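You operate a simulated robot arm through the tools that you are given. There is no shell and no other tool. Be economical: measure what you need, move in short steps, check, and stop when the job is done.

The job below is to be done with a simulated robot arm. You get a single attempt, and the scene is never put back.

JOB
Fetch the tall silver wad with pink band and set it on the top of table with pink edge. Take the purple tag with green loop and put it on the small green paper round with purple tab. Put the large card ring with teal band in the green tray marked even. Take the steel peg with teal head and leave it in the teal tray marked firm rims. Take the lopsided plain plate with green band and leave it on the small mould with purple grips. Put the scorched blue plate with green band on the large green paper round with teal tab. Take the tall stack of violet plates and leave it on the large blue plate with green band. Fetch the violet circle pack with yellow band and set it on the medium green paper round with green tab. Take the plain paper round with white tab and leave it on the medium blue paper round with green tab. Switch the green switch marked viewer off. Switch the blue switch marked board on. Any order will do. Set down upright: tall silver wad with pink band.
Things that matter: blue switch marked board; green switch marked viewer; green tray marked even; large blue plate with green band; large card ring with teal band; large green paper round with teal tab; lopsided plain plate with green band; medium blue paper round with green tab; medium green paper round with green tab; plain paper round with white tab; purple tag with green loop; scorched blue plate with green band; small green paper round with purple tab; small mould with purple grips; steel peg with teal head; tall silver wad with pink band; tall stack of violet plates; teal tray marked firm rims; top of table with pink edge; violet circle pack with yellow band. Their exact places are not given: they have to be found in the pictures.

It is judged by the outcome, as a careful person would: the job done as asked, and still so three seconds after it is handed in. It fails if anything else is knocked over, pushed out of place, dropped, spilled or broken.

ROBOT AND FRAMES
A 7-joint arm with a four-finger gripper on a trunk, on a base that drives. Base frame: it is fixed to the floor where the robot stands at the start and does not move with it; the origin is under the middle of the robot, x ahead of it, y to its left, z up; the surface under the hand at the start is at about z = 920. Lengths are in mm, angles in rad, forces in N, time in s.
Its first joint turns from -1.204 to 3.002 rad. Places, roughly: blue switch marked board [1900, 2600, 900]; green switch marked viewer [2100, 2500, 900]; green tray marked even [-500, -1000, 750]; large blue plate with green band (21x21x2 cm) [2000, 2900, 800]; large card ring with teal band (10x10x3 cm) [800, 300, 800]; large green paper round with teal  (22x23x3 cm) [-300, 1900, 400]; lopsided plain plate with green ba (13x13x2 cm) [1600, 200, 1200]; medium blue paper round with green (18x19x3 cm) [4100, -200, 900]; medium green paper round with gree (18x19x3 cm) [3800, -300, 900]; plain paper round with white tab [3000, 2250, 750]; purple tag with green loop [750, -500, 1000]; scorched blue plate with green ban (17x17x2 cm) [1700, -300, 900]; small green paper round with purpl (15x15x3 cm) [1700, 2800, 800]; small mould with purple grips [2750, -3250, 1250]; steel peg with teal head (3x3x7 cm) [1000, 300, 800]; tall silver wad with pink band [750, -250, 1000]; tall stack of violet plates (17x17x6 cm) [3300, 1400, 1600]; teal tray marked firm rims [-250, -500, 750]; top of table with pink edge [-2900, 1000, 800]; violet circle pack with yellow ban (15x15x8 cm) [3200, 1600, 900]. Payload 3.67 kg.
Tool frame: the origin (TCP) lies between the finger pads and is the grasp point; the fingertips stand 28 mm ahead of it; z points along the fingers, y is the line along which they close. The gripper opens to 112 mm. The gripper's body begins 73 mm behind the TCP.
Orientation is that of the tool frame in the base frame, as a unit quaternion [w, x, y, z]. With the fingers straight down and closing along the base's y, the tool's x points along the base's -x, its y along +y and its z along -z.

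CONTROLS
- The arm moves only by the tool step_arm. Its argument "moves" is a list of rows, each a list of 3 entries, a list of its own where there are three numbers: the shift along the base's x, y, z in mm, then the turn, a rotation vector about the base's x, y, z in rad, then the opening, from 0 (shut) to 1 (fully open). In form: [[[tx, ty, tz], [wx, wy, wz], claw], ...]. A call has 1 to 10 rows; each row shifts and turns the commanded pose from where the row before left it. Each row takes 0.2 s and may step no farther than 50 mm and 0.15 rad from the row before; otherwise, or with a gripper value out of range, the whole call is refused. A pose out of reach is approached as far as the arm can. The call stops where the force on the tool passes 40 N (or 10 N more than at its start, if that is more) or the arm is blocked; 0.2 s more then pass. The fingers move at their own pace and stop on an object; they squeeze with about 36 N. The grip force told is the motor's: it shows also when the fingers shut on nothing. Time passes only in rows, and 0.2 s behind the last, so rows that do not move let the fingers close. It gives the time, the measured TCP pose, the force on the tool (base axes), the opening and the grip force at its end, in the units of the frame above (readings bear some noise), with the torque about the TCP (base axes, N m) and any sound that the robot's microphone picked up.
- Cameras (640 x 400 px; columns grow to the right, rows downward): "scene" is now at [99.8, -58.9, 1472.7]; the picture's right is [-0.75, -0.66, -0.00], its down [-0.51, 0.58, -0.63] and it looks along [0.42, -0.47, -0.77] (base axes); focal length 214 px, centre (320, 200). "wrist" rides on the gripper at [60, -18, -104] in the tool frame; the picture's right is [0.29, 0.96, 0.00], its down [-0.80, 0.24, -0.55] and it looks along [-0.53, 0.16, 0.83] (tool axes); focal length 234 px, centre (320, 200).
- snapshot(camera): a new picture of that camera. No time passes.
- slide_trunk(by): slides the trunk up (or, below 0, down) by that many mm; the arm and the scene camera ride with it, the base frame stays. It gives what a move gives, with no picture.
- drive_base(legs): drives the robot by 1 to 6 legs, each [ahead, turn to the left] in mm and rad, along the robot's own axes; the way and the turn of a leg run together, so that a leg with both is an arc; at most 1500 mm and 3.142 rad a leg. The arm and the cameras ride along, it lands a little off, and it stops where it bumps. It gives what a move gives.
- pan_tilt(pan, tilt): turns the head with the scene camera to pan (to the left, within 1.501 rad either way) and tilt (down, from -0.506 to 1.204), counted from straight ahead of the robot. It gives what a move gives.
- locate(camera, pixels): for up to 12 pixels [column, row] of the newest picture of that camera ("zoom" is the newest enlarged one), the place [x, y, z] in the base frame of the surface seen there, good to about 2 mm. No time passes.
- inspect(camera, box): a new picture of the part [left, top, right, bottom] of that camera's present view, enlarged. No time passes.
- sign_off(): hands the job in; it is judged then, once.

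Work in short steps. Measure before you move; look again where a grasp or a placing could have gone wrong, and mend it. You have 350 turns and 258 pictures in all, those below and enlarged ones among them. Open the gripper and draw the arm clear of the work before you hand the job in, unless the task says otherwise; then end with one line.

The tools are called after "Call:" as name(argument=value, ...) on one line, values as JSON. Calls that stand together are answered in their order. step_arm: Moves the arm, as the interface text tells. Its arguments: {"type":"object","properties":{"moves":{"type":"array"}},"required":["moves"]} The other tools are called the same way: slide_trunk (by) slides the trunk up or down; drive_base (legs) drives the base; pan_tilt (pan, tilt) turns the head that bears the scene camera; snapshot (camera) takes a picture; locate (camera, pixels) gives the place of the surface under pixels of a picture; inspect (camera, box) takes an enlarged picture of a part of a camera's view; sign_off () hands the job in.

At the start:

```text
t: 0.0
tcp_pos: [447.5, -450.7, 1109.3]
tool_rot: [-0.001, 0.0, 1.0, 0.0]
wrist_force: [-1.2, -0.1, -0.7]
ft_torque: [0.03, -0.01, -0.01]
gripper_width: 111.8
grasp_force: 0.1
trunk travel left (down, up): [-625.0, 215.0]
robot x, y, heading: [1.6, 3.6, 0.004]
head pan, tilt: [-0.846, 0.885]
```

scene: 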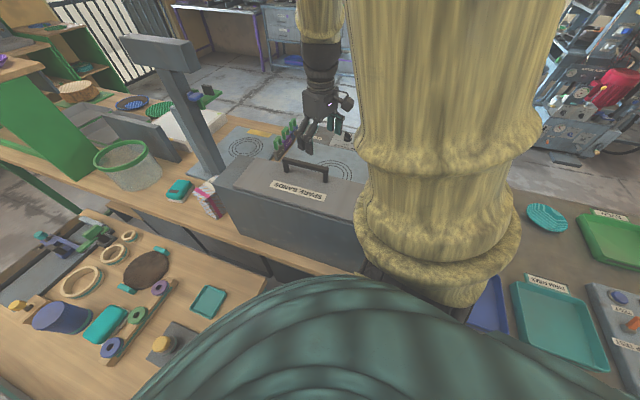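
wrist: 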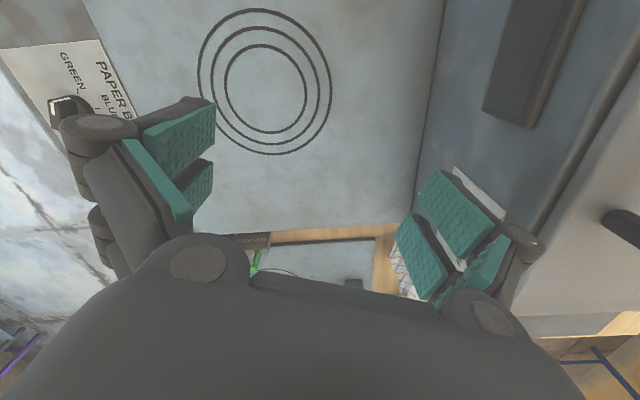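

I'll start by looking around with the head: first ahead and to the left.

Call:
pan_tilt(pan=0.3, tilt=0.6)

Call:
snapshot(camera="scene")

```text
t: 1.4
tcp_pos: [448.0, -451.8, 1108.7]
tool_rot: [0.0, 0.0, 1.0, 0.0]
wrist_force: [-0.6, 0.4, -0.3]
ft_torque: [0.02, 0.03, 0.05]
gripper_width: 112.0
grasp_force: 0.0
trunk travel left (down, up): [-625.0, 215.0]
robot x, y, heading: [-3.6, -1.2, 0.001]
head pan, tilt: [0.3, 0.6]
```

```text
255 pictures are left
```

scene: 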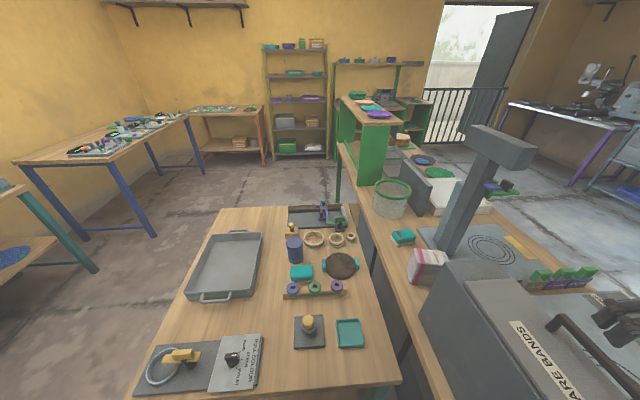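

A large room: a low table ahead, a counter to the right, shelves beyond. I look left and right next.

Call:
pan_tilt(pan=1.4, tilt=0.5)

Call:
snapshot(camera="scene")

Call:
pan_tilt(pan=-0.7, tilt=0.5)

Call:
snapshot(camera="scene")

Call:
pan_tilt(pan=-1.5, tilt=0.7)

Call:
snapshot(camera="scene")

```text
t: 2.7
tcp_pos: [447.4, -451.8, 1109.7]
tool_rot: [0.0, 0.0, 1.0, 0.0]
wrist_force: [0.5, -0.3, 0.3]
ft_torque: [-0.01, 0.03, 0.01]
gripper_width: 112.1
grasp_force: 0.1
trunk travel left (down, up): [-625.0, 215.0]
robot x, y, heading: [-1.7, -0.3, -0.0]
head pan, tilt: [1.4, 0.499]
```

```text
254 pictures are left
```

scene: 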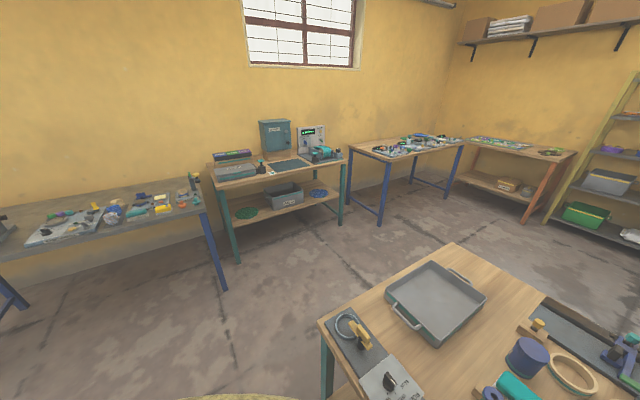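

```text
t: 4.7
tcp_pos: [446.1, -452.5, 1109.1]
tool_rot: [0.0, 0.0, 1.0, 0.001]
wrist_force: [0.5, 0.1, -0.1]
ft_torque: [0.01, 0.0, 0.0]
gripper_width: 111.8
grasp_force: 0.1
trunk travel left (down, up): [-625.0, 215.0]
robot x, y, heading: [-0.8, -2.1, 0.002]
head pan, tilt: [-0.7, 0.499]
```

```text
253 pictures are left
```

scene: 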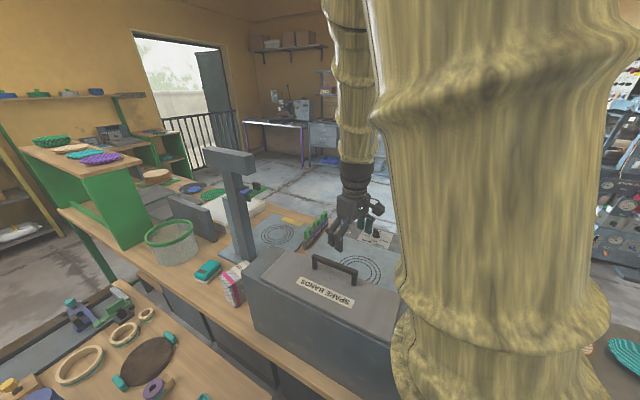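

```text
t: 5.8
tcp_pos: [448.0, -452.3, 1108.9]
tool_rot: [0.0, -0.001, 1.0, 0.0]
wrist_force: [0.5, 0.8, 0.3]
ft_torque: [-0.01, -0.02, 0.03]
gripper_width: 112.2
grasp_force: 0.1
trunk travel left (down, up): [-625.0, 215.0]
robot x, y, heading: [0.7, 2.8, -0.0]
head pan, tilt: [-1.499, 0.7]
```

```text
252 pictures are left
```

scene: 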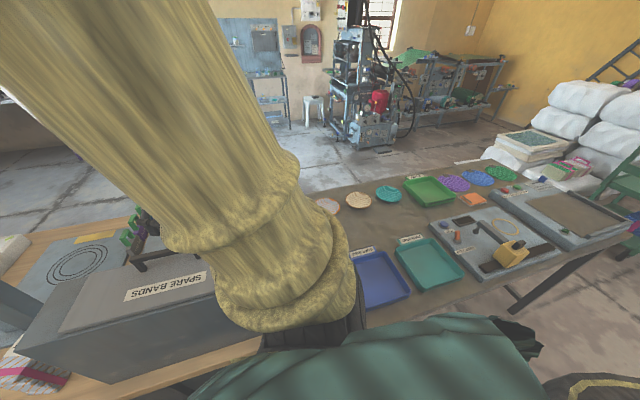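

Now a closer look at the near tables; pan back and enlarge.

Call:
pan_tilt(pan=0.0, tilt=0.75)

Call:
inspect(camera="scene", box=[100, 130, 370, 300])

Call:
inspect(camera="scene", box=[300, 100, 600, 290])

Call:
snapshot(camera="scene")

```text
t: 7.4
tcp_pos: [447.5, -451.9, 1109.0]
tool_rot: [0.0, 0.0, 1.0, 0.0]
wrist_force: [-0.5, -0.2, 0.2]
ft_torque: [0.03, 0.02, -0.02]
gripper_width: 112.0
grasp_force: 0.1
trunk travel left (down, up): [-625.0, 215.0]
robot x, y, heading: [-2.1, -1.5, -0.002]
head pan, tilt: [0.0, 0.75]
```

```text
2.35 times, centred on (235, 215) of scene
```

zoom: 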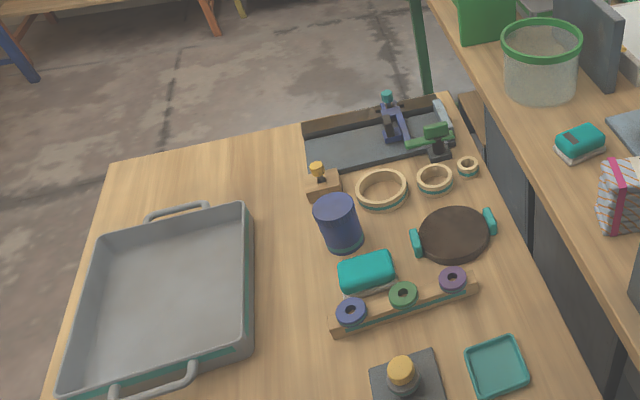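

```text
2.11 times, centred on (450, 195) of scene
```

zoom: 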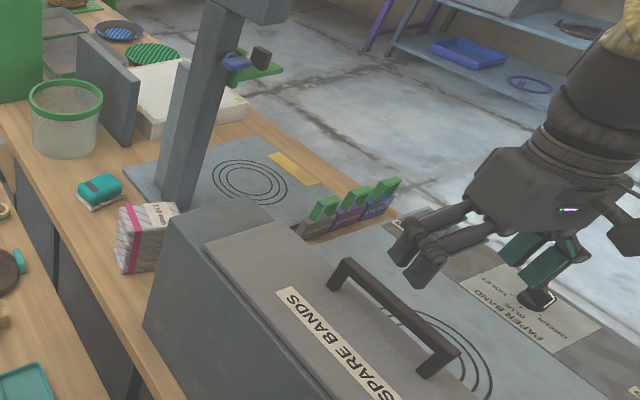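

```text
249 pictures are left
```

scene: 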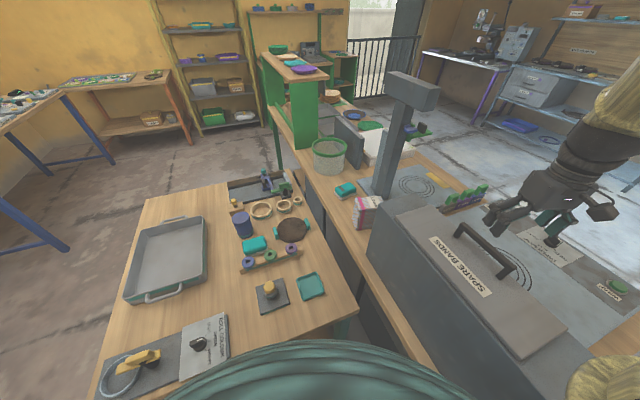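

I'll locate the wad, tags, ring, peg candidate and table/counter corners.

Call:
locate(camera="scene", pixels=[[366, 212], [366, 198], [262, 210], [239, 203], [270, 289], [448, 207], [466, 198], [480, 190], [147, 199], [349, 311], [293, 138], [90, 395]])

Call:
inspect(camera="scene", box=[340, 170, 500, 270])

Call:
inspect(camera="scene", box=[220, 170, 330, 240])

```text
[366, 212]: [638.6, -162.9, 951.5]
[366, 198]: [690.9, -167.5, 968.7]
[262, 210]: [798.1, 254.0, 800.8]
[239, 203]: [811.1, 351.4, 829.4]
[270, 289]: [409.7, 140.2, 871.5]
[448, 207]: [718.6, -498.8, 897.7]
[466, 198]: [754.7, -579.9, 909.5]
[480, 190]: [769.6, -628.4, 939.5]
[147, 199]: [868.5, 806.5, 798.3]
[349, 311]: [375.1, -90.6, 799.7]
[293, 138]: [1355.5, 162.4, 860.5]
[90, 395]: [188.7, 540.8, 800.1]
```

```text
4.00 times, centred on (420, 220) of scene
```

zoom: 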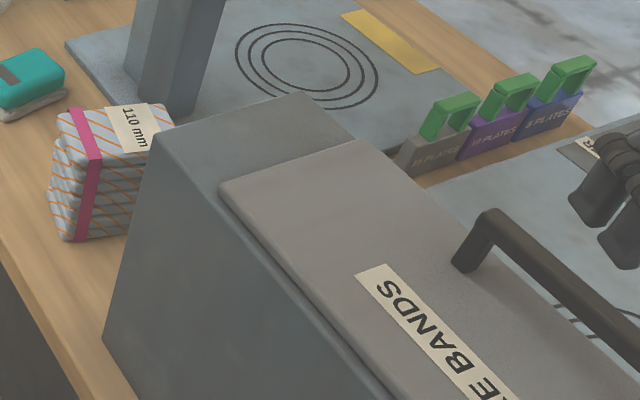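

```text
5.71 times, centred on (275, 205) of scene
```

zoom: 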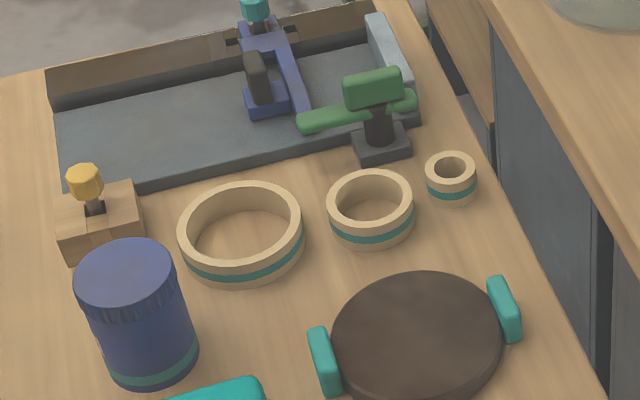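

The purple tag is the middle one; the large ring is at (262,210). Now zoom in on the trays on the right.

Call:
pan_tilt(pan=-1.5, tilt=0.7)

Call:
inspect(camera="scene", box=[340, 160, 640, 347])

Call:
snapshot(camera="scene")

Call:
locate(camera="scene", pixels=[[428, 262], [430, 190], [385, 278], [380, 320], [520, 300], [620, 225], [430, 290], [500, 160], [588, 175], [410, 180], [600, 120]])

```text
t: 9.0
tcp_pos: [447.7, -451.9, 1108.7]
tool_rot: [0.0, 0.0, 1.0, 0.0]
wrist_force: [-0.7, 0.2, -0.3]
ft_torque: [-0.02, -0.02, -0.02]
gripper_width: 112.0
grasp_force: 0.1
trunk travel left (down, up): [-625.0, 215.0]
robot x, y, heading: [-0.3, -0.2, 0.004]
head pan, tilt: [-1.499, 0.7]
```

```text
2.13 times, centred on (490, 254) of scene
```

zoom: 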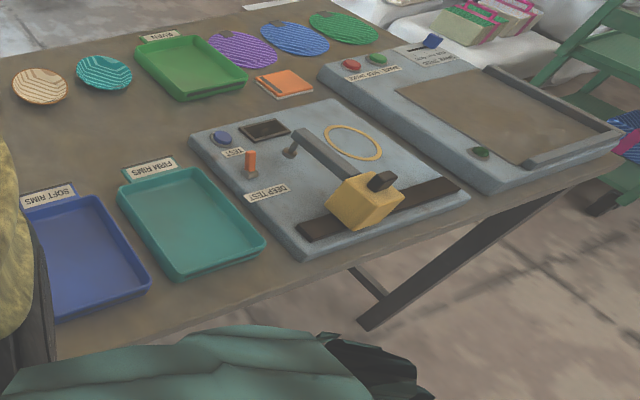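

```text
245 pictures are left
```

scene: 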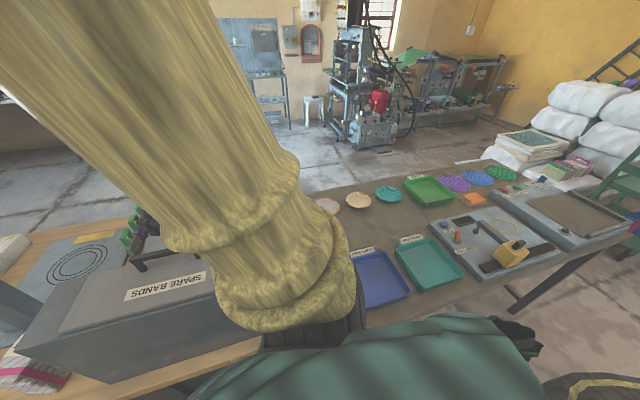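

```text
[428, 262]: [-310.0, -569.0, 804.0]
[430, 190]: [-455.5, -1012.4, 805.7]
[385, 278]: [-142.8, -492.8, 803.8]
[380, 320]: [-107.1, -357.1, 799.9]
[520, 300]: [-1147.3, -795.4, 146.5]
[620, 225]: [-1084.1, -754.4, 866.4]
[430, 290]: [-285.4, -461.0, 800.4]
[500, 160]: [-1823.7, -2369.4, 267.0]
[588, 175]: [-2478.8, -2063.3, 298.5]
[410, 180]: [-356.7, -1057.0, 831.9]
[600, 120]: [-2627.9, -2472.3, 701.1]
```

Trays found: teal at (-310,-569,804), green at (-455,-1012,806). Look steeply down in front to see clearance to the table edge.

Call:
pan_tilt(pan=0.4, tilt=1.2)

Call:
snapshot(camera="scene")

Call:
pan_tilt(pan=-0.8, tilt=1.2)

Call:
snapshot(camera="scene")

```text
t: 10.9
tcp_pos: [447.1, -451.7, 1109.9]
tool_rot: [0.0, 0.0, 1.0, -0.001]
wrist_force: [0.3, 0.6, -1.1]
ft_torque: [0.01, 0.0, 0.03]
gripper_width: 112.1
grasp_force: 0.0
trunk travel left (down, up): [-625.0, 215.0]
robot x, y, heading: [0.0, -0.2, 0.003]
head pan, tilt: [0.4, 1.201]
```

```text
244 pictures are left
```

scene: 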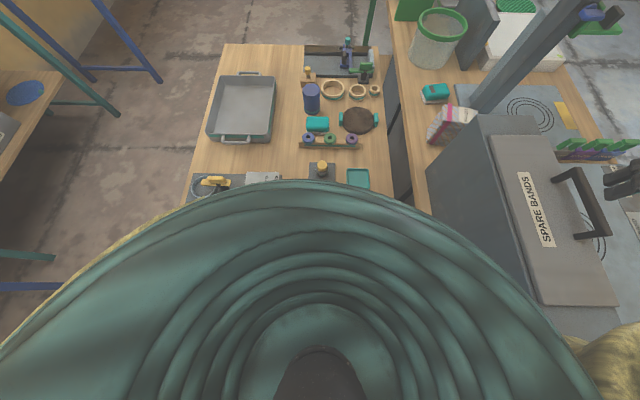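

```text
t: 12.3
tcp_pos: [447.7, -452.3, 1109.0]
tool_rot: [0.0, 0.0, 1.0, 0.0]
wrist_force: [0.0, -0.3, 0.1]
ft_torque: [-0.02, 0.01, 0.05]
gripper_width: 112.0
grasp_force: 0.1
trunk travel left (down, up): [-625.0, 215.0]
robot x, y, heading: [2.5, -3.1, -0.003]
head pan, tilt: [-0.799, 1.201]
```

```text
243 pictures are left
```

scene: 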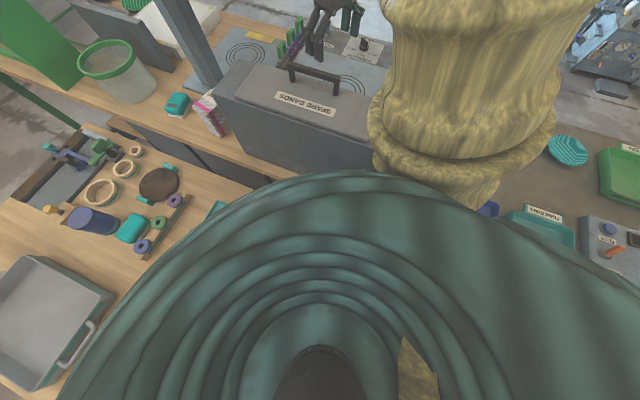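

Return the head forward; zoom on the table's far end for the steel peg with teal head.

Call:
pan_tilt(pan=0.3, tilt=0.8)

Call:
inspect(camera="scene", box=[270, 150, 370, 213])

Call:
snapshot(camera="scene")

```text
t: 13.6
tcp_pos: [446.5, -452.3, 1108.6]
tool_rot: [0.0, 0.001, 1.0, 0.0]
wrist_force: [-0.1, -0.7, -0.1]
ft_torque: [-0.01, 0.01, 0.01]
gripper_width: 112.0
grasp_force: 0.1
trunk travel left (down, up): [-625.0, 215.0]
robot x, y, heading: [-2.1, 0.1, 0.002]
head pan, tilt: [0.3, 0.799]
```

```text
6.35 times, centred on (320, 182) of scene
```

zoom: 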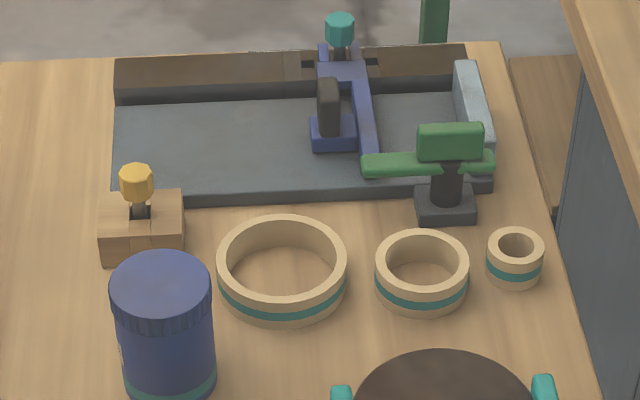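

```text
241 pictures are left
```

scene: 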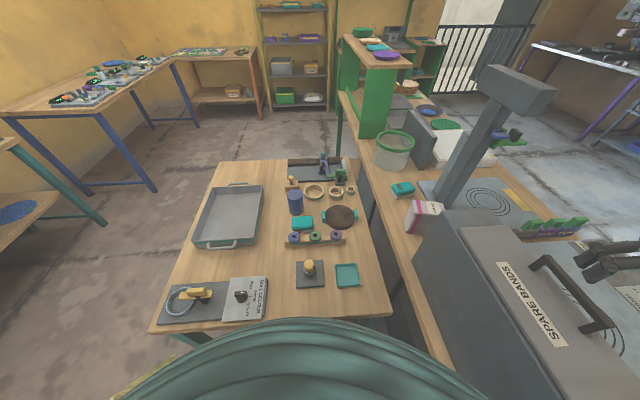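

Locate ring edges and peg head in the zoom.

Call:
locate(camera="zoom", pixels=[[340, 20], [340, 34], [340, 52], [283, 222], [283, 307], [222, 262], [343, 262], [283, 270], [345, 70], [290, 65], [388, 255], [330, 85]])

Call:
locate(camera="scene", pixels=[[220, 160], [345, 156], [392, 318], [150, 332], [424, 210], [430, 204]])

```text
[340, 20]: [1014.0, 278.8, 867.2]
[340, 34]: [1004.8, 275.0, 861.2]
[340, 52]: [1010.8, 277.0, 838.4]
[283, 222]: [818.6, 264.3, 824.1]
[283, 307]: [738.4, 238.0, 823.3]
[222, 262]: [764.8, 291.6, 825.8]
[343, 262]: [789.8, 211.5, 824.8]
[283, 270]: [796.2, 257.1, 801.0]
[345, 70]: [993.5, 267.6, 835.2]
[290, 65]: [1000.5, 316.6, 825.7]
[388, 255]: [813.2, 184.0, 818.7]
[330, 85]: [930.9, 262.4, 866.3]
```

```text
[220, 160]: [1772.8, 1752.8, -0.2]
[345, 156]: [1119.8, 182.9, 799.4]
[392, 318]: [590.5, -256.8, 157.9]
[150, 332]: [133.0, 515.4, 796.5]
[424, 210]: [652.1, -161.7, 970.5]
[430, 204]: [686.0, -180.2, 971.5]
```

Ring centre ≈ (779,251), top z≈825. I swing the hand toward it at height, yawing 90° so as to close along x.

Call:
step_arm(moves=[[[0, 45, 0], [0, 0, 0.15], 1], [[0, 45, 0], [0, 0, 0.15], 1], [[0, 45, 0], [0, 0, 0.15], 1], [[0, 45, 0], [0, 0, 0.15], 1], [[0, 45, 0], [0, 0, 0.15], 1], [[0, 45, 0], [0, 0, 0.15], 1], [[0, 45, 0], [0, 0, 0.15], 1], [[0, 45, 0], [0, 0, 0.15], 1], [[0, 45, 0], [0, 0, 0.15], 1], [[0, 45, 0], [0, 0, 0.15], 1]])

Call:
step_arm(moves=[[[36, 31, 0], [0, 0, 0.07], 1], [[36, 31, 0], [0, 0, 0], 1], [[36, 31, 0], [0, 0, 0], 1], [[36, 31, 0], [0, 0, 0], 1], [[36, 31, 0], [0, 0, 0], 1], [[36, 31, 0], [0, 0, 0], 1], [[36, 31, 0], [0, 0, 0], 1], [[36, 31, 0], [0, 0, 0], 1]])

Call:
snapshot(camera="wrist")

```text
t: 14.3
tcp_pos: [449.4, -364.8, 1113.9]
tool_rot: [0.005, -0.156, 0.988, -0.008]
wrist_force: [7.3, -18.6, 3.7]
ft_torque: [0.67, 0.38, 0.24]
gripper_width: 105.2
grasp_force: 0.0
trunk travel left (down, up): [-625.0, 215.0]
robot x, y, heading: [0.3, -2.3, -0.003]
head pan, tilt: [0.3, 0.799]
stopped in row 3: the force on the tool passed its limit at 98 N (the readings are from after the stop); the commanded pose is now the measured one
```

```text
t: 14.6
tcp_pos: [462.7, -359.6, 1115.1]
tool_rot: [0.006, -0.171, 0.985, -0.009]
wrist_force: [-4.7, -39.0, 12.4]
ft_torque: [1.88, 0.44, 1.74]
gripper_width: 106.2
grasp_force: 0.0
trunk travel left (down, up): [-625.0, 215.0]
robot x, y, heading: [-4.0, -1.7, -0.008]
head pan, tilt: [0.3, 0.799]
stopped in row 1: the force on the tool passed its limit at 76 N (the readings are from after the stop); the commanded pose is now the measured one
```

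```text
240 pictures are left
```

wrist: 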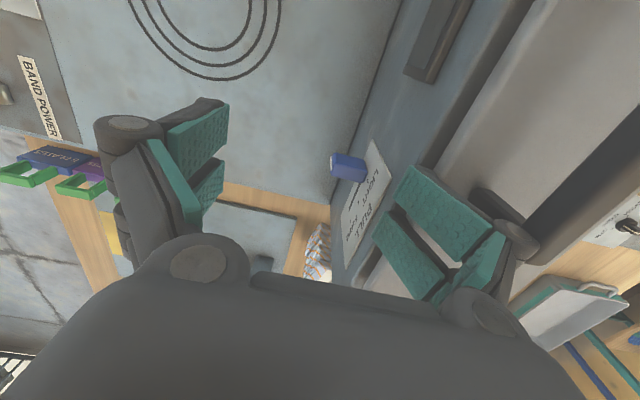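

The hand touched the "spare bands" box, whose top is higher than I assumed. Back off and rise, then look.

Call:
step_arm(moves=[[[0, -30, 0], [0, 0, 0], 1], [[0, -30, 20], [0, 0, 0], 1], [[0, 0, 50], [0, 0, 0], 1], [[0, 0, 50], [0, 0, 0], 1], [[0, 0, 50], [0, 0, 0], 1], [[0, 0, 50], [0, 0, 0], 1]])

Call:
pan_tilt(pan=0.0, tilt=0.75)

Call:
snapshot(camera="scene")

Call:
locate(camera="scene", pixels=[[385, 205], [430, 205], [480, 250], [415, 290], [520, 385], [470, 230], [365, 260], [560, 300]])

```text
t: 16.2
tcp_pos: [463.4, -443.4, 1314.7]
tool_rot: [0.016, -0.164, 0.986, 0.042]
wrist_force: [0.0, -0.2, -0.5]
ft_torque: [0.03, 0.02, -0.02]
gripper_width: 112.1
grasp_force: 0.1
out of reach, approached as far as the arm can: row 6
trunk travel left (down, up): [-625.0, 215.0]
robot x, y, heading: [-3.7, 3.4, -0.004]
head pan, tilt: [0.3, 0.799]
stopped in row 6: the arm was blocked; the commanded pose is now the measured one
```

```text
t: 17.0
tcp_pos: [463.5, -442.7, 1314.9]
tool_rot: [0.016, -0.165, 0.985, 0.042]
wrist_force: [-0.6, 0.2, 0.7]
ft_torque: [0.03, 0.0, 0.01]
gripper_width: 112.1
grasp_force: 0.1
trunk travel left (down, up): [-625.0, 215.0]
robot x, y, heading: [0.7, -1.0, -0.008]
head pan, tilt: [0.0, 0.75]
```

```text
239 pictures are left
```

scene: 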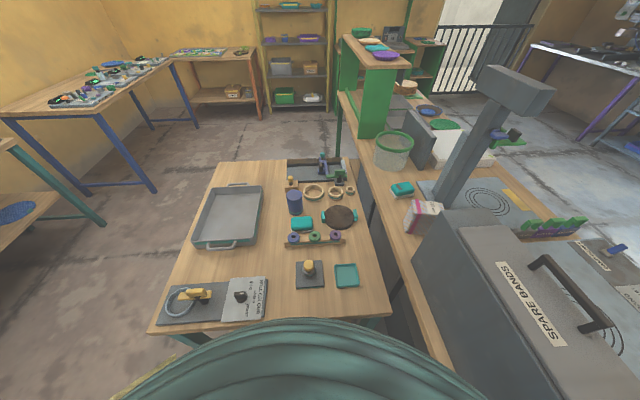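

```text
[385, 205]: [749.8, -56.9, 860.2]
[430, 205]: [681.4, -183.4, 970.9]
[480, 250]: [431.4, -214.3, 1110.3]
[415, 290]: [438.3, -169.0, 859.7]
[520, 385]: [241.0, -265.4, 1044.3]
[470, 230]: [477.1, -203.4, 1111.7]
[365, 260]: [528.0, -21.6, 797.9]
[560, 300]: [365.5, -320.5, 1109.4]
```

The box seems unmoved. Check the blue thing near (617,250), which I may have bumped.

Call:
inspect(camera="scene", box=[480, 140, 640, 240])

Call:
snapshot(camera="wrist")

Call:
snapshot(camera="scene")

```text
4.00 times, centred on (560, 190) of scene
```

zoom: 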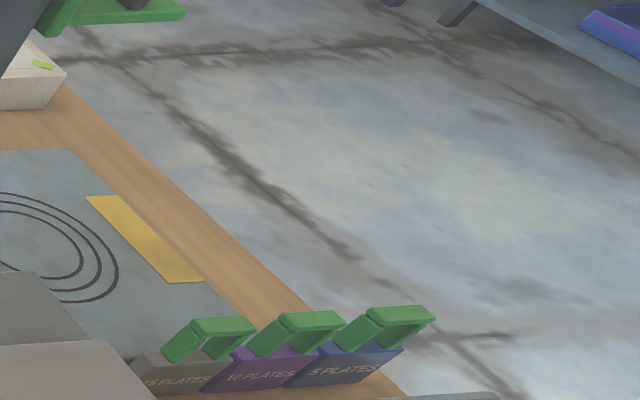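

```text
237 pictures are left
```

wrist: 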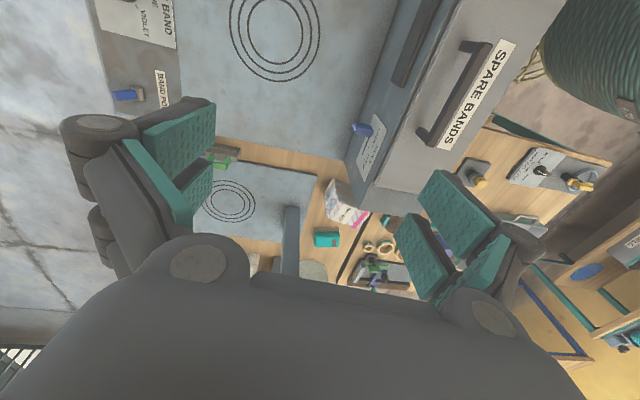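

```text
236 pictures are left
```

scene: 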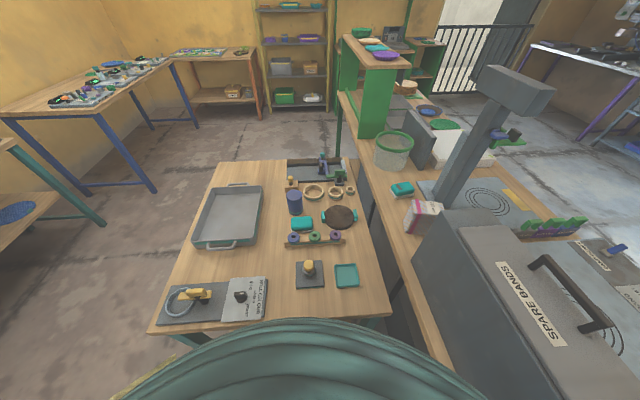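

The scene picture doesn't match pan 0; try turning the head again.

Call:
pan_tilt(pan=-0.4, tilt=0.8)

Call:
snapshot(camera="scene")

```text
t: 17.9
tcp_pos: [462.5, -442.9, 1315.7]
tool_rot: [0.015, -0.164, 0.986, 0.041]
wrist_force: [-0.6, 0.2, -0.1]
ft_torque: [-0.04, 0.01, 0.02]
gripper_width: 112.1
grasp_force: 0.0
trunk travel left (down, up): [-625.0, 215.0]
robot x, y, heading: [1.3, 0.6, -0.002]
head pan, tilt: [-0.4, 0.799]
```

```text
235 pictures are left
```

scene: 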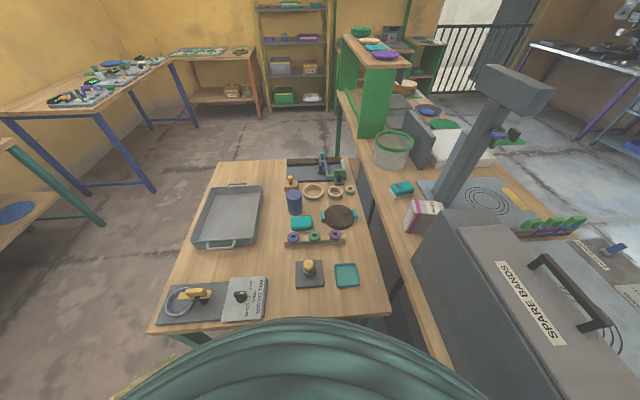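

Call:
locate(camera="scene", pixels=[[314, 192], [425, 210], [615, 250], [535, 230], [560, 300]])

Call:
pan_tilt(pan=-1.0, tilt=0.8)

Call:
inspect(camera="scene", box=[0, 0, 640, 400])

```text
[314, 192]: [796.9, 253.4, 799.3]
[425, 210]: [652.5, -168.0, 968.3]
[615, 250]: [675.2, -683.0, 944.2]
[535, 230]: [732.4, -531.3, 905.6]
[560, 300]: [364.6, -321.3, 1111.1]
```

```text
t: 18.9
tcp_pos: [464.1, -443.1, 1315.2]
tool_rot: [0.016, -0.164, 0.986, 0.041]
wrist_force: [-0.6, 0.4, 0.4]
ft_torque: [-0.04, 0.01, 0.0]
gripper_width: 112.0
grasp_force: 0.0
trunk travel left (down, up): [-625.0, 215.0]
robot x, y, heading: [-0.4, 2.7, -0.003]
head pan, tilt: [-1.0, 0.799]
```

```text
1.00 times, centred on (320, 200) of scene (not enlarged: the box is as wide or as high as the picture)
```

zoom: 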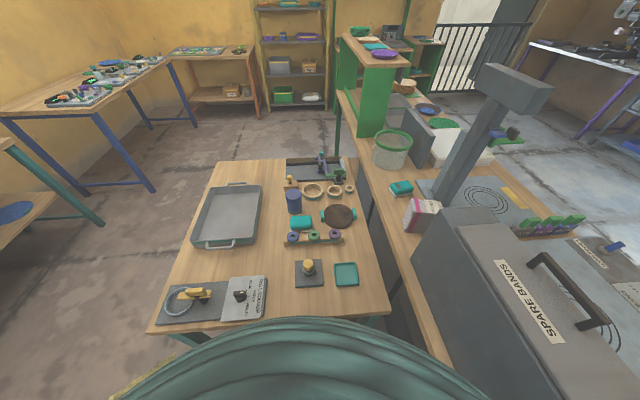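

Pictures are still consistent, but the head seems not to turn. Lower the arm a bit from its limit and test the head again.

Call:
step_arm(moves=[[[0, 0, -40], [0, 0, 0], 1], [[0, 0, -40], [0, 0, 0], 1]])

Call:
pan_tilt(pan=0.6, tilt=0.8)

Call:
snapshot(camera="scene")

```text
t: 19.5
tcp_pos: [464.7, -442.6, 1235.5]
tool_rot: [0.016, -0.165, 0.985, 0.039]
wrist_force: [-0.4, -0.1, -1.6]
ft_torque: [-0.01, -0.02, 0.01]
gripper_width: 111.7
grasp_force: 0.0
trunk travel left (down, up): [-625.0, 215.0]
robot x, y, heading: [-0.3, -2.8, -0.003]
head pan, tilt: [-1.0, 0.799]
```

```text
t: 21.2
tcp_pos: [463.9, -442.7, 1236.0]
tool_rot: [0.016, -0.164, 0.985, 0.04]
wrist_force: [-0.9, 0.6, -0.9]
ft_torque: [0.03, 0.01, -0.01]
gripper_width: 112.3
grasp_force: 0.1
trunk travel left (down, up): [-625.0, 215.0]
robot x, y, heading: [1.0, -0.6, -0.003]
head pan, tilt: [0.6, 0.799]
```

```text
233 pictures are left
```

scene: 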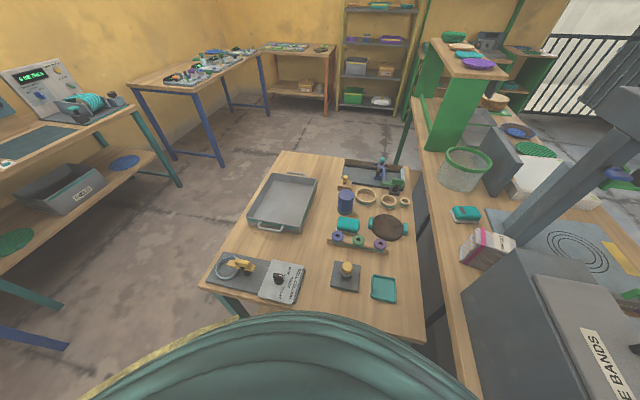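

Head works again. Now carry the hand over the box at z≈1235, levelling and yawing, toward the ring.

Call:
step_arm(moves=[[[0, 45, 0], [-0.084, 0.018, 0.1], 1], [[0, 45, 0], [0, 0, 0.15], 1], [[0, 45, 0], [0, 0, 0.15], 1], [[0, 45, 0], [0, 0, 0.15], 1], [[0, 45, 0], [0, 0, 0.15], 1], [[0, 45, 0], [0, 0, 0.15], 1], [[0, 45, 0], [0, 0, 0.15], 1], [[0, 45, 0], [0, 0, 0.15], 1], [[0, 45, 0], [0, 0, 0.09], 1], [[20, 40, 0], [0, 0, 0], 1]])

Call:
step_arm(moves=[[[30, 31, -20], [0, 0, 0], 1], [[30, 31, -20], [0, 0, 0], 1], [[30, 31, -20], [0, 0, 0], 1], [[30, 31, -20], [0, 0, 0], 1], [[30, 31, -20], [0, 0, 0], 1], [[30, 31, -20], [0, 0, 0], 1], [[30, 31, -20], [0, 0, 0], 1], [[30, 31, -20], [0, 0, 0], 1]])

Call:
snapshot(camera="wrist")

Call:
snapshot(camera="scene")

```text
t: 23.4
tcp_pos: [601.6, -78.5, 1159.1]
tool_rot: [0.002, -0.706, 0.708, 0.003]
wrist_force: [-0.2, 0.4, 0.0]
ft_torque: [-0.07, 0.01, 0.0]
gripper_width: 112.2
grasp_force: 0.1
out of reach, approached as far as the arm can: row 2, 3, 4, 5, 6, 7, 8, 9
trunk travel left (down, up): [-625.0, 215.0]
robot x, y, heading: [1.2, 0.6, -0.001]
head pan, tilt: [0.6, 0.799]
```

```text
t: 25.2
tcp_pos: [844.6, 171.3, 996.4]
tool_rot: [-0.003, -0.707, 0.707, -0.001]
wrist_force: [0.4, 0.0, 0.0]
ft_torque: [0.0, 0.05, 0.02]
gripper_width: 111.9
grasp_force: 0.0
trunk travel left (down, up): [-625.0, 215.0]
robot x, y, heading: [1.1, -0.1, -0.006]
head pan, tilt: [0.6, 0.799]
```

```text
232 pictures are left
```

wrist: 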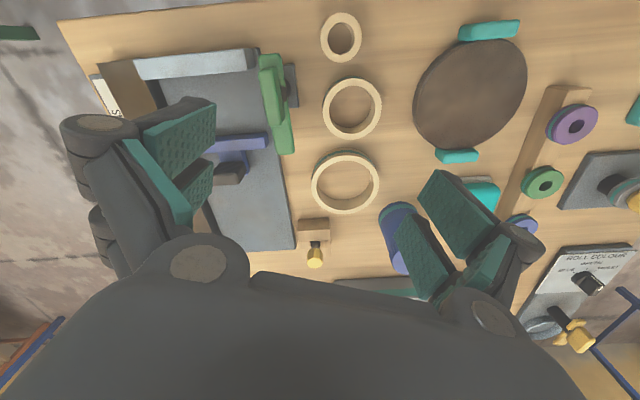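

```text
231 pictures are left
```

scene: 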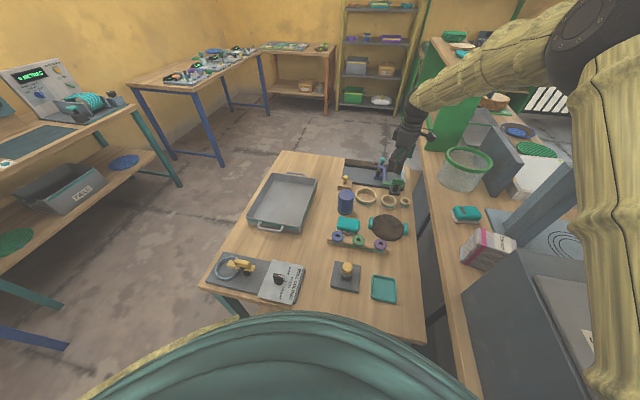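

Ring centre in wrist view at (345,182); locate its rim points and the surroundings.

Call:
locate(camera="wrist", pixels=[[315, 182], [376, 182], [345, 155], [345, 210], [322, 182], [457, 156], [404, 215], [313, 222], [352, 80], [352, 137], [290, 150], [240, 160]])

Call:
inspect(camera="wrist", box=[80, 20, 400, 220])

```text
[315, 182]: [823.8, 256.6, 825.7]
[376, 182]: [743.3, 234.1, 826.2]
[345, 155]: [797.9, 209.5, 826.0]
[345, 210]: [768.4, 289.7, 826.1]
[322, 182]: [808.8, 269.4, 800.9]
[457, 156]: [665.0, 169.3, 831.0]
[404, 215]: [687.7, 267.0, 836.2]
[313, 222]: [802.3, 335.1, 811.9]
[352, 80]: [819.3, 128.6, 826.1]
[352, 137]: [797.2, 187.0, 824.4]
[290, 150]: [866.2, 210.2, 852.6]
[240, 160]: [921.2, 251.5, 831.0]
```

```text
2.00 times, centred on (240, 120) of wrist
```

zoom: 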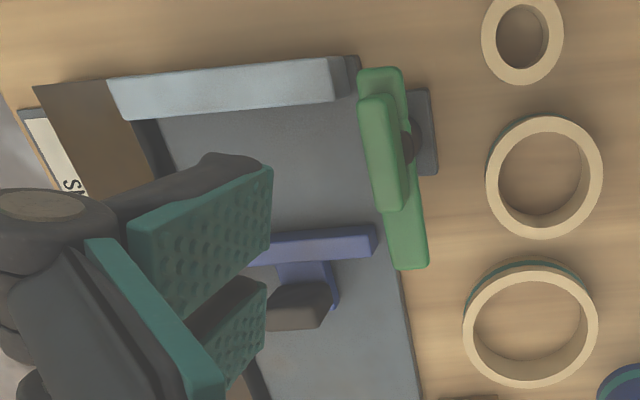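

Ring centre ≈ (783,248), wall radius ≈45. I pinch the far wall at (828,248), with the fingers open ~40 mm.

Call:
step_arm(moves=[[[-8, 38, -20], [0, 0, 0], 0.36], [[-8.6, 38.7, -30], [0, 0, 0], 0.36], [[0, 0, -40], [0, 0, 0], 0.36], [[0, 0, -30], [0, 0, 0], 0.36]])

Call:
snapshot(camera="wrist")

```text
t: 26.2
tcp_pos: [823.2, 249.5, 875.7]
tool_rot: [0.002, 0.707, -0.707, 0.0]
wrist_force: [0.4, -0.6, 0.7]
ft_torque: [-0.02, 0.01, -0.01]
gripper_width: 40.1
grasp_force: 0.1
trunk travel left (down, up): [-625.0, 215.0]
robot x, y, heading: [-0.8, 1.4, 0.003]
head pan, tilt: [0.6, 0.799]
```

```text
229 pictures are left
```

wrist: 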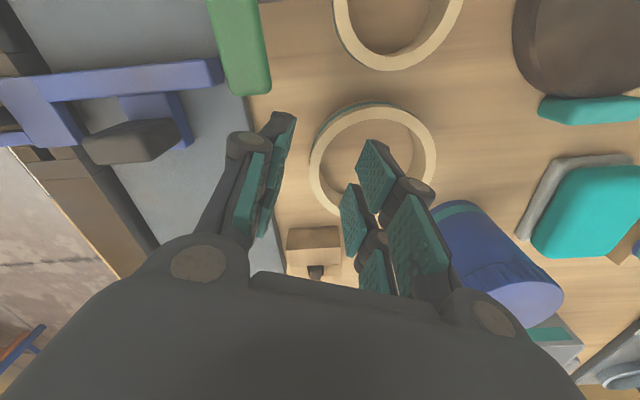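

The fingertips straddle the ring wall. Descend and close.

Call:
step_arm(moves=[[[4, -1, -25], [0, 0, 0], 0.36], [[0, 0, -19], [0, 0, 0], 0.36], [[0, 0, 0], [0, 0, 0], 0], [[0, 0, 0], [0, 0, 0], 0]])

Call:
step_arm(moves=[[[0, 0, 30], [0, 0, 0], 0], [[0, 0, 40], [0, 0, 0], 0], [[0, 0, 50], [0, 0, 0], 0]])

Call:
snapshot(camera="wrist")

```text
t: 27.2
tcp_pos: [828.4, 248.2, 833.1]
tool_rot: [0.003, 0.707, -0.707, 0.001]
wrist_force: [-0.6, 0.4, -0.5]
ft_torque: [-0.01, 0.0, 0.02]
gripper_width: 11.9
grasp_force: 36.1
trunk travel left (down, up): [-625.0, 215.0]
robot x, y, heading: [-2.9, 0.1, -0.01]
head pan, tilt: [0.6, 0.799]
```

```text
t: 28.0
tcp_pos: [827.0, 245.2, 955.3]
tool_rot: [0.002, 0.707, -0.707, 0.001]
wrist_force: [-0.4, 0.2, 0.3]
ft_torque: [0.0, -0.03, 0.0]
gripper_width: 11.7
grasp_force: 35.9
trunk travel left (down, up): [-625.0, 215.0]
robot x, y, heading: [-0.6, -1.2, -0.005]
head pan, tilt: [0.6, 0.799]
```

```text
228 pictures are left
```

wrist: 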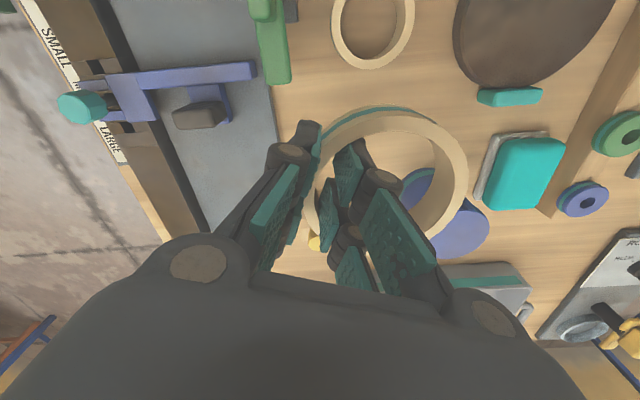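

Ring held (11.7 mm). Raise and retract the arm, and look to the left-rear before backing off and turning.

Call:
step_arm(moves=[[[-30, -5, 20], [0, 0, 0], 0], [[-40, -10, 20], [0, 0, 0], 0], [[-40, -10, 20], [0, 0, 0], 0], [[-40, -10, 20], [0, 0, 0], 0], [[-40, -10, 10], [0, 0, 0], 0]])

Call:
pan_tilt(pan=1.5, tilt=0.7)

Call:
snapshot(camera="scene")

Call:
locate(camera="scene", pixels=[[100, 200], [10, 300], [250, 200], [320, 250]])

```text
t: 29.2
tcp_pos: [631.8, 198.2, 1043.3]
tool_rot: [-0.001, -0.707, 0.707, -0.002]
wrist_force: [-0.9, -0.8, -0.3]
ft_torque: [0.02, -0.06, 0.04]
gripper_width: 11.9
grasp_force: 36.2
trunk travel left (down, up): [-625.0, 215.0]
robot x, y, heading: [1.5, 0.7, -0.008]
head pan, tilt: [0.6, 0.799]
```

```text
t: 30.4
tcp_pos: [634.0, 198.7, 1042.4]
tool_rot: [0.002, 0.707, -0.707, 0.0]
wrist_force: [0.3, 0.6, 0.8]
ft_torque: [0.0, -0.04, -0.02]
gripper_width: 11.5
grasp_force: 35.9
trunk travel left (down, up): [-625.0, 215.0]
robot x, y, heading: [1.3, -2.0, -0.004]
head pan, tilt: [1.499, 0.7]
```

```text
227 pictures are left
```

scene: 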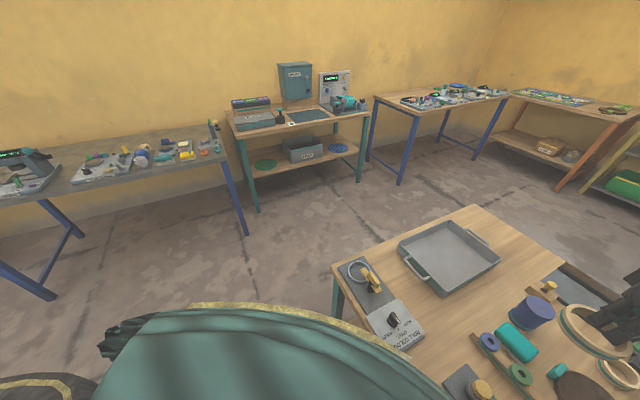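

```text
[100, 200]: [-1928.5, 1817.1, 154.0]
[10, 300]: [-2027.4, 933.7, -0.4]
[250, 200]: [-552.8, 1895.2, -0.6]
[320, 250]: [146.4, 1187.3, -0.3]
```

Floor to the left is free. Back 250 mm, then turn left in steps.

Call:
drive_base(legs=[[-250, 0], [0, 1.7]])

Call:
pan_tilt(pan=1.0, tilt=0.6)

Call:
snapshot(camera="scene")

```text
t: 36.3
tcp_pos: [-522.0, 608.4, 1042.3]
tool_rot: [0.0, 0.998, 0.056, 0.003]
wrist_force: [-1.1, -0.2, 0.3]
ft_torque: [0.02, -0.01, -0.02]
gripper_width: 11.5
grasp_force: 36.3
trunk travel left (down, up): [-625.0, 215.0]
robot x, y, heading: [-251.6, 4.9, 1.688]
head pan, tilt: [1.499, 0.7]
```

```text
t: 37.2
tcp_pos: [-522.4, 609.8, 1042.4]
tool_rot: [0.001, 0.998, 0.057, 0.004]
wrist_force: [-0.4, 0.3, -0.3]
ft_torque: [0.03, -0.01, -0.02]
gripper_width: 11.4
grasp_force: 36.2
trunk travel left (down, up): [-625.0, 215.0]
robot x, y, heading: [-248.2, 0.3, 1.68]
head pan, tilt: [1.0, 0.6]
```

```text
226 pictures are left
```

scene: 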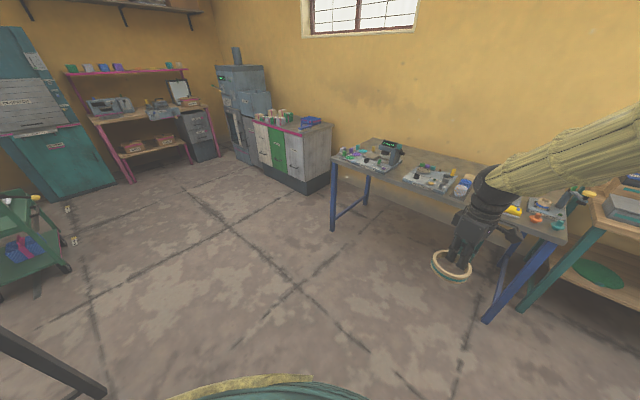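

Turn further left to face along the trays' table edge, then look.

Call:
drive_base(legs=[[0, 1.79]])

Call:
pan_tilt(pan=0.7, tilt=0.75)

Call:
snapshot(camera="scene")

```text
t: 42.0
tcp_pos: [-772.2, -414.4, 1041.5]
tool_rot: [-0.001, 0.565, 0.825, 0.002]
wrist_force: [0.0, -0.4, -0.3]
ft_torque: [0.0, 0.02, 0.01]
gripper_width: 11.4
grasp_force: 35.9
trunk travel left (down, up): [-625.0, 215.0]
robot x, y, heading: [-249.5, 2.2, -2.775]
head pan, tilt: [1.0, 0.6]
```

```text
t: 42.8
tcp_pos: [-773.1, -413.9, 1042.0]
tool_rot: [-0.002, 0.565, 0.825, 0.002]
wrist_force: [-0.2, -0.3, -0.9]
ft_torque: [-0.03, 0.0, 0.03]
gripper_width: 11.3
grasp_force: 36.2
trunk travel left (down, up): [-625.0, 215.0]
robot x, y, heading: [-250.7, 1.8, -2.781]
head pan, tilt: [0.7, 0.75]
```

```text
225 pictures are left
```

scene: 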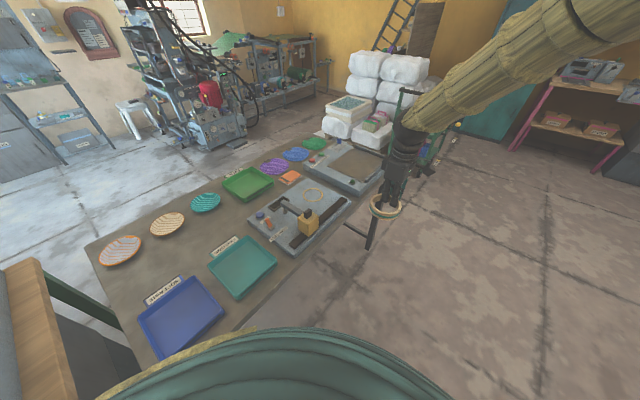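

Green tray seen at (248,183). Drive ahead 320 mm alongside the table.

Call:
drive_base(legs=[[320, 0]])

Call:
pan_tilt(pan=1.1, tilt=0.75)

Call:
snapshot(camera="scene")

```text
t: 44.9
tcp_pos: [-1073.2, -531.7, 1042.6]
tool_rot: [-0.001, 0.564, 0.826, 0.002]
wrist_force: [0.0, -0.4, -1.2]
ft_torque: [0.01, -0.02, 0.01]
gripper_width: 11.5
grasp_force: 35.9
trunk travel left (down, up): [-625.0, 215.0]
robot x, y, heading: [-551.7, -111.7, -2.775]
head pan, tilt: [0.7, 0.75]
```

```text
t: 45.8
tcp_pos: [-1071.4, -530.3, 1042.2]
tool_rot: [-0.002, 0.564, 0.826, 0.002]
wrist_force: [0.4, 0.3, 0.2]
ft_torque: [-0.05, -0.04, -0.02]
gripper_width: 11.3
grasp_force: 36.2
trunk travel left (down, up): [-625.0, 215.0]
robot x, y, heading: [-554.9, -115.1, -2.772]
head pan, tilt: [1.1, 0.75]
```

```text
224 pictures are left
```

scene: 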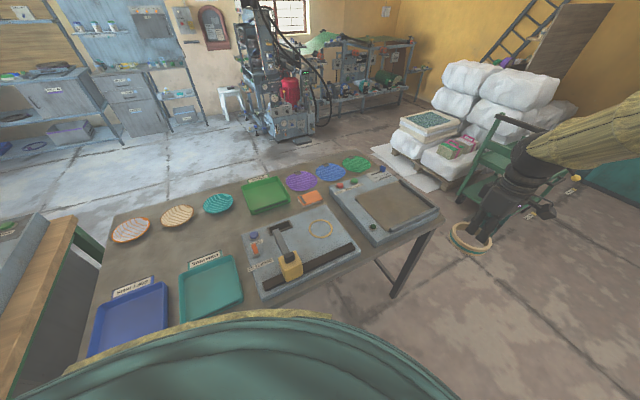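

Call:
inspect(camera="scene", box=[180, 140, 400, 278])

Call:
locate(camera="scene", pixels=[[265, 195], [248, 182], [282, 181], [255, 211], [289, 204], [210, 286], [186, 272], [236, 257], [292, 270], [285, 225], [270, 177], [260, 178]])

```text
2.90 times, centred on (290, 209) of scene
```

zoom: 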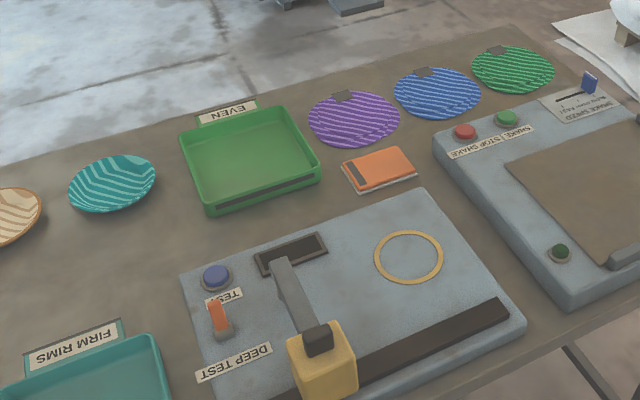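

```text
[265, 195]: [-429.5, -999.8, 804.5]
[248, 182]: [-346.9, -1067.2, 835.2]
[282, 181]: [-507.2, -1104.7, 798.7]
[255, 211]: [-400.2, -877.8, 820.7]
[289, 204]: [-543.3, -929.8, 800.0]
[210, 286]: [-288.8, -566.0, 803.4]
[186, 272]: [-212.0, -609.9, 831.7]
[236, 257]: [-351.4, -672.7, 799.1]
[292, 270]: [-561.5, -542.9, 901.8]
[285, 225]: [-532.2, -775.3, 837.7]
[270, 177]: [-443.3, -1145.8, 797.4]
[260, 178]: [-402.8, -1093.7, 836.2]
```

Even tray centre ≈ (-450,-995). The ring centre sits 45 mm along tool y from the TCP, so TCP target ≈ (-492,-1011). Swing over at height.

Call:
step_arm(moves=[[[36, -30, 0], [0, 0, 0], 0], [[36, -30, 0], [0, 0, 0], 0], [[36, -30, 0], [0, 0, 0], 0], [[36, -30, 0], [0, 0, 0], 0], [[36, -30, 0], [0, 0, 0], 0], [[36, -30, 0], [0, 0, 0], 0], [[36, -30, 0], [0, 0, 0], 0], [[36, -30, 0], [0, 0, 0], 0], [[36, -30, 0], [0, 0, 0], 0], [[36, -30, 0], [0, 0, 0], 0]])

Call:
step_arm(moves=[[[36, -30, -10], [0, 0, 0], 0], [[36, -30, -10], [0, 0, 0], 0], [[36, -30, -20], [0, 0, 0], 0], [[36, -30, -20], [0, 0, 0], 0], [[36, -30, -20], [0, 0, 0], 0], [[36, -30, -20], [0, 0, 0], 0]])

Call:
snapshot(camera="wrist")

Call:
inspect(camera="scene", box=[180, 90, 400, 228])

```text
t: 48.0
tcp_pos: [-815.1, -746.6, 1042.0]
tool_rot: [-0.002, 0.566, 0.825, 0.002]
wrist_force: [0.1, -0.6, 0.2]
ft_torque: [0.01, 0.03, -0.03]
gripper_width: 11.1
grasp_force: 36.1
out of reach, approached as far as the arm can: row 8, 9, 10
trunk travel left (down, up): [-625.0, 215.0]
robot x, y, heading: [-553.5, -113.5, -2.774]
head pan, tilt: [1.1, 0.75]
```

```text
refused: row 3 steps farther than a row can; nothing moved
```

```text
222 pictures are left
```

wrist: 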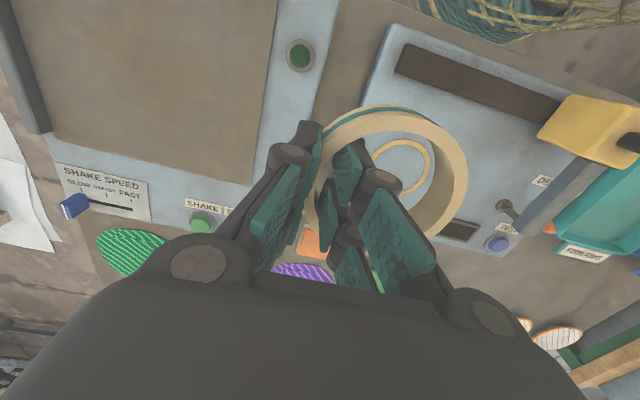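

```text
2.90 times, centred on (290, 159) of scene
```

zoom: 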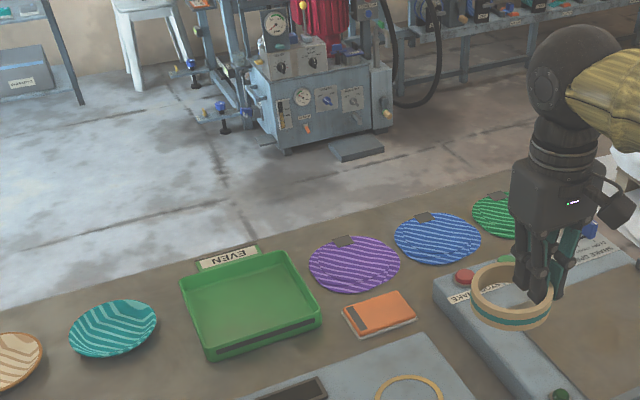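

The reach failed at fixed yaw, probably a wrist limit. Continue while yawing with the swing.

Call:
step_arm(moves=[[[0, 0, 0], [0, 0, 0.15], 0], [[0, 0, 0], [0, 0, 0.15], 0], [[0, 0, 0], [0, 0, 0.15], 0], [[0, 0, 0], [0, 0, 0.15], 0]])

```text
t: 49.0
tcp_pos: [-814.9, -749.6, 1040.3]
tool_rot: [-0.001, 0.295, 0.956, 0.002]
wrist_force: [-0.6, -0.4, -0.1]
ft_torque: [0.02, 0.0, -0.01]
gripper_width: 11.1
grasp_force: 36.3
trunk travel left (down, up): [-625.0, 215.0]
robot x, y, heading: [-552.3, -112.0, -2.769]
head pan, tilt: [1.1, 0.75]
```

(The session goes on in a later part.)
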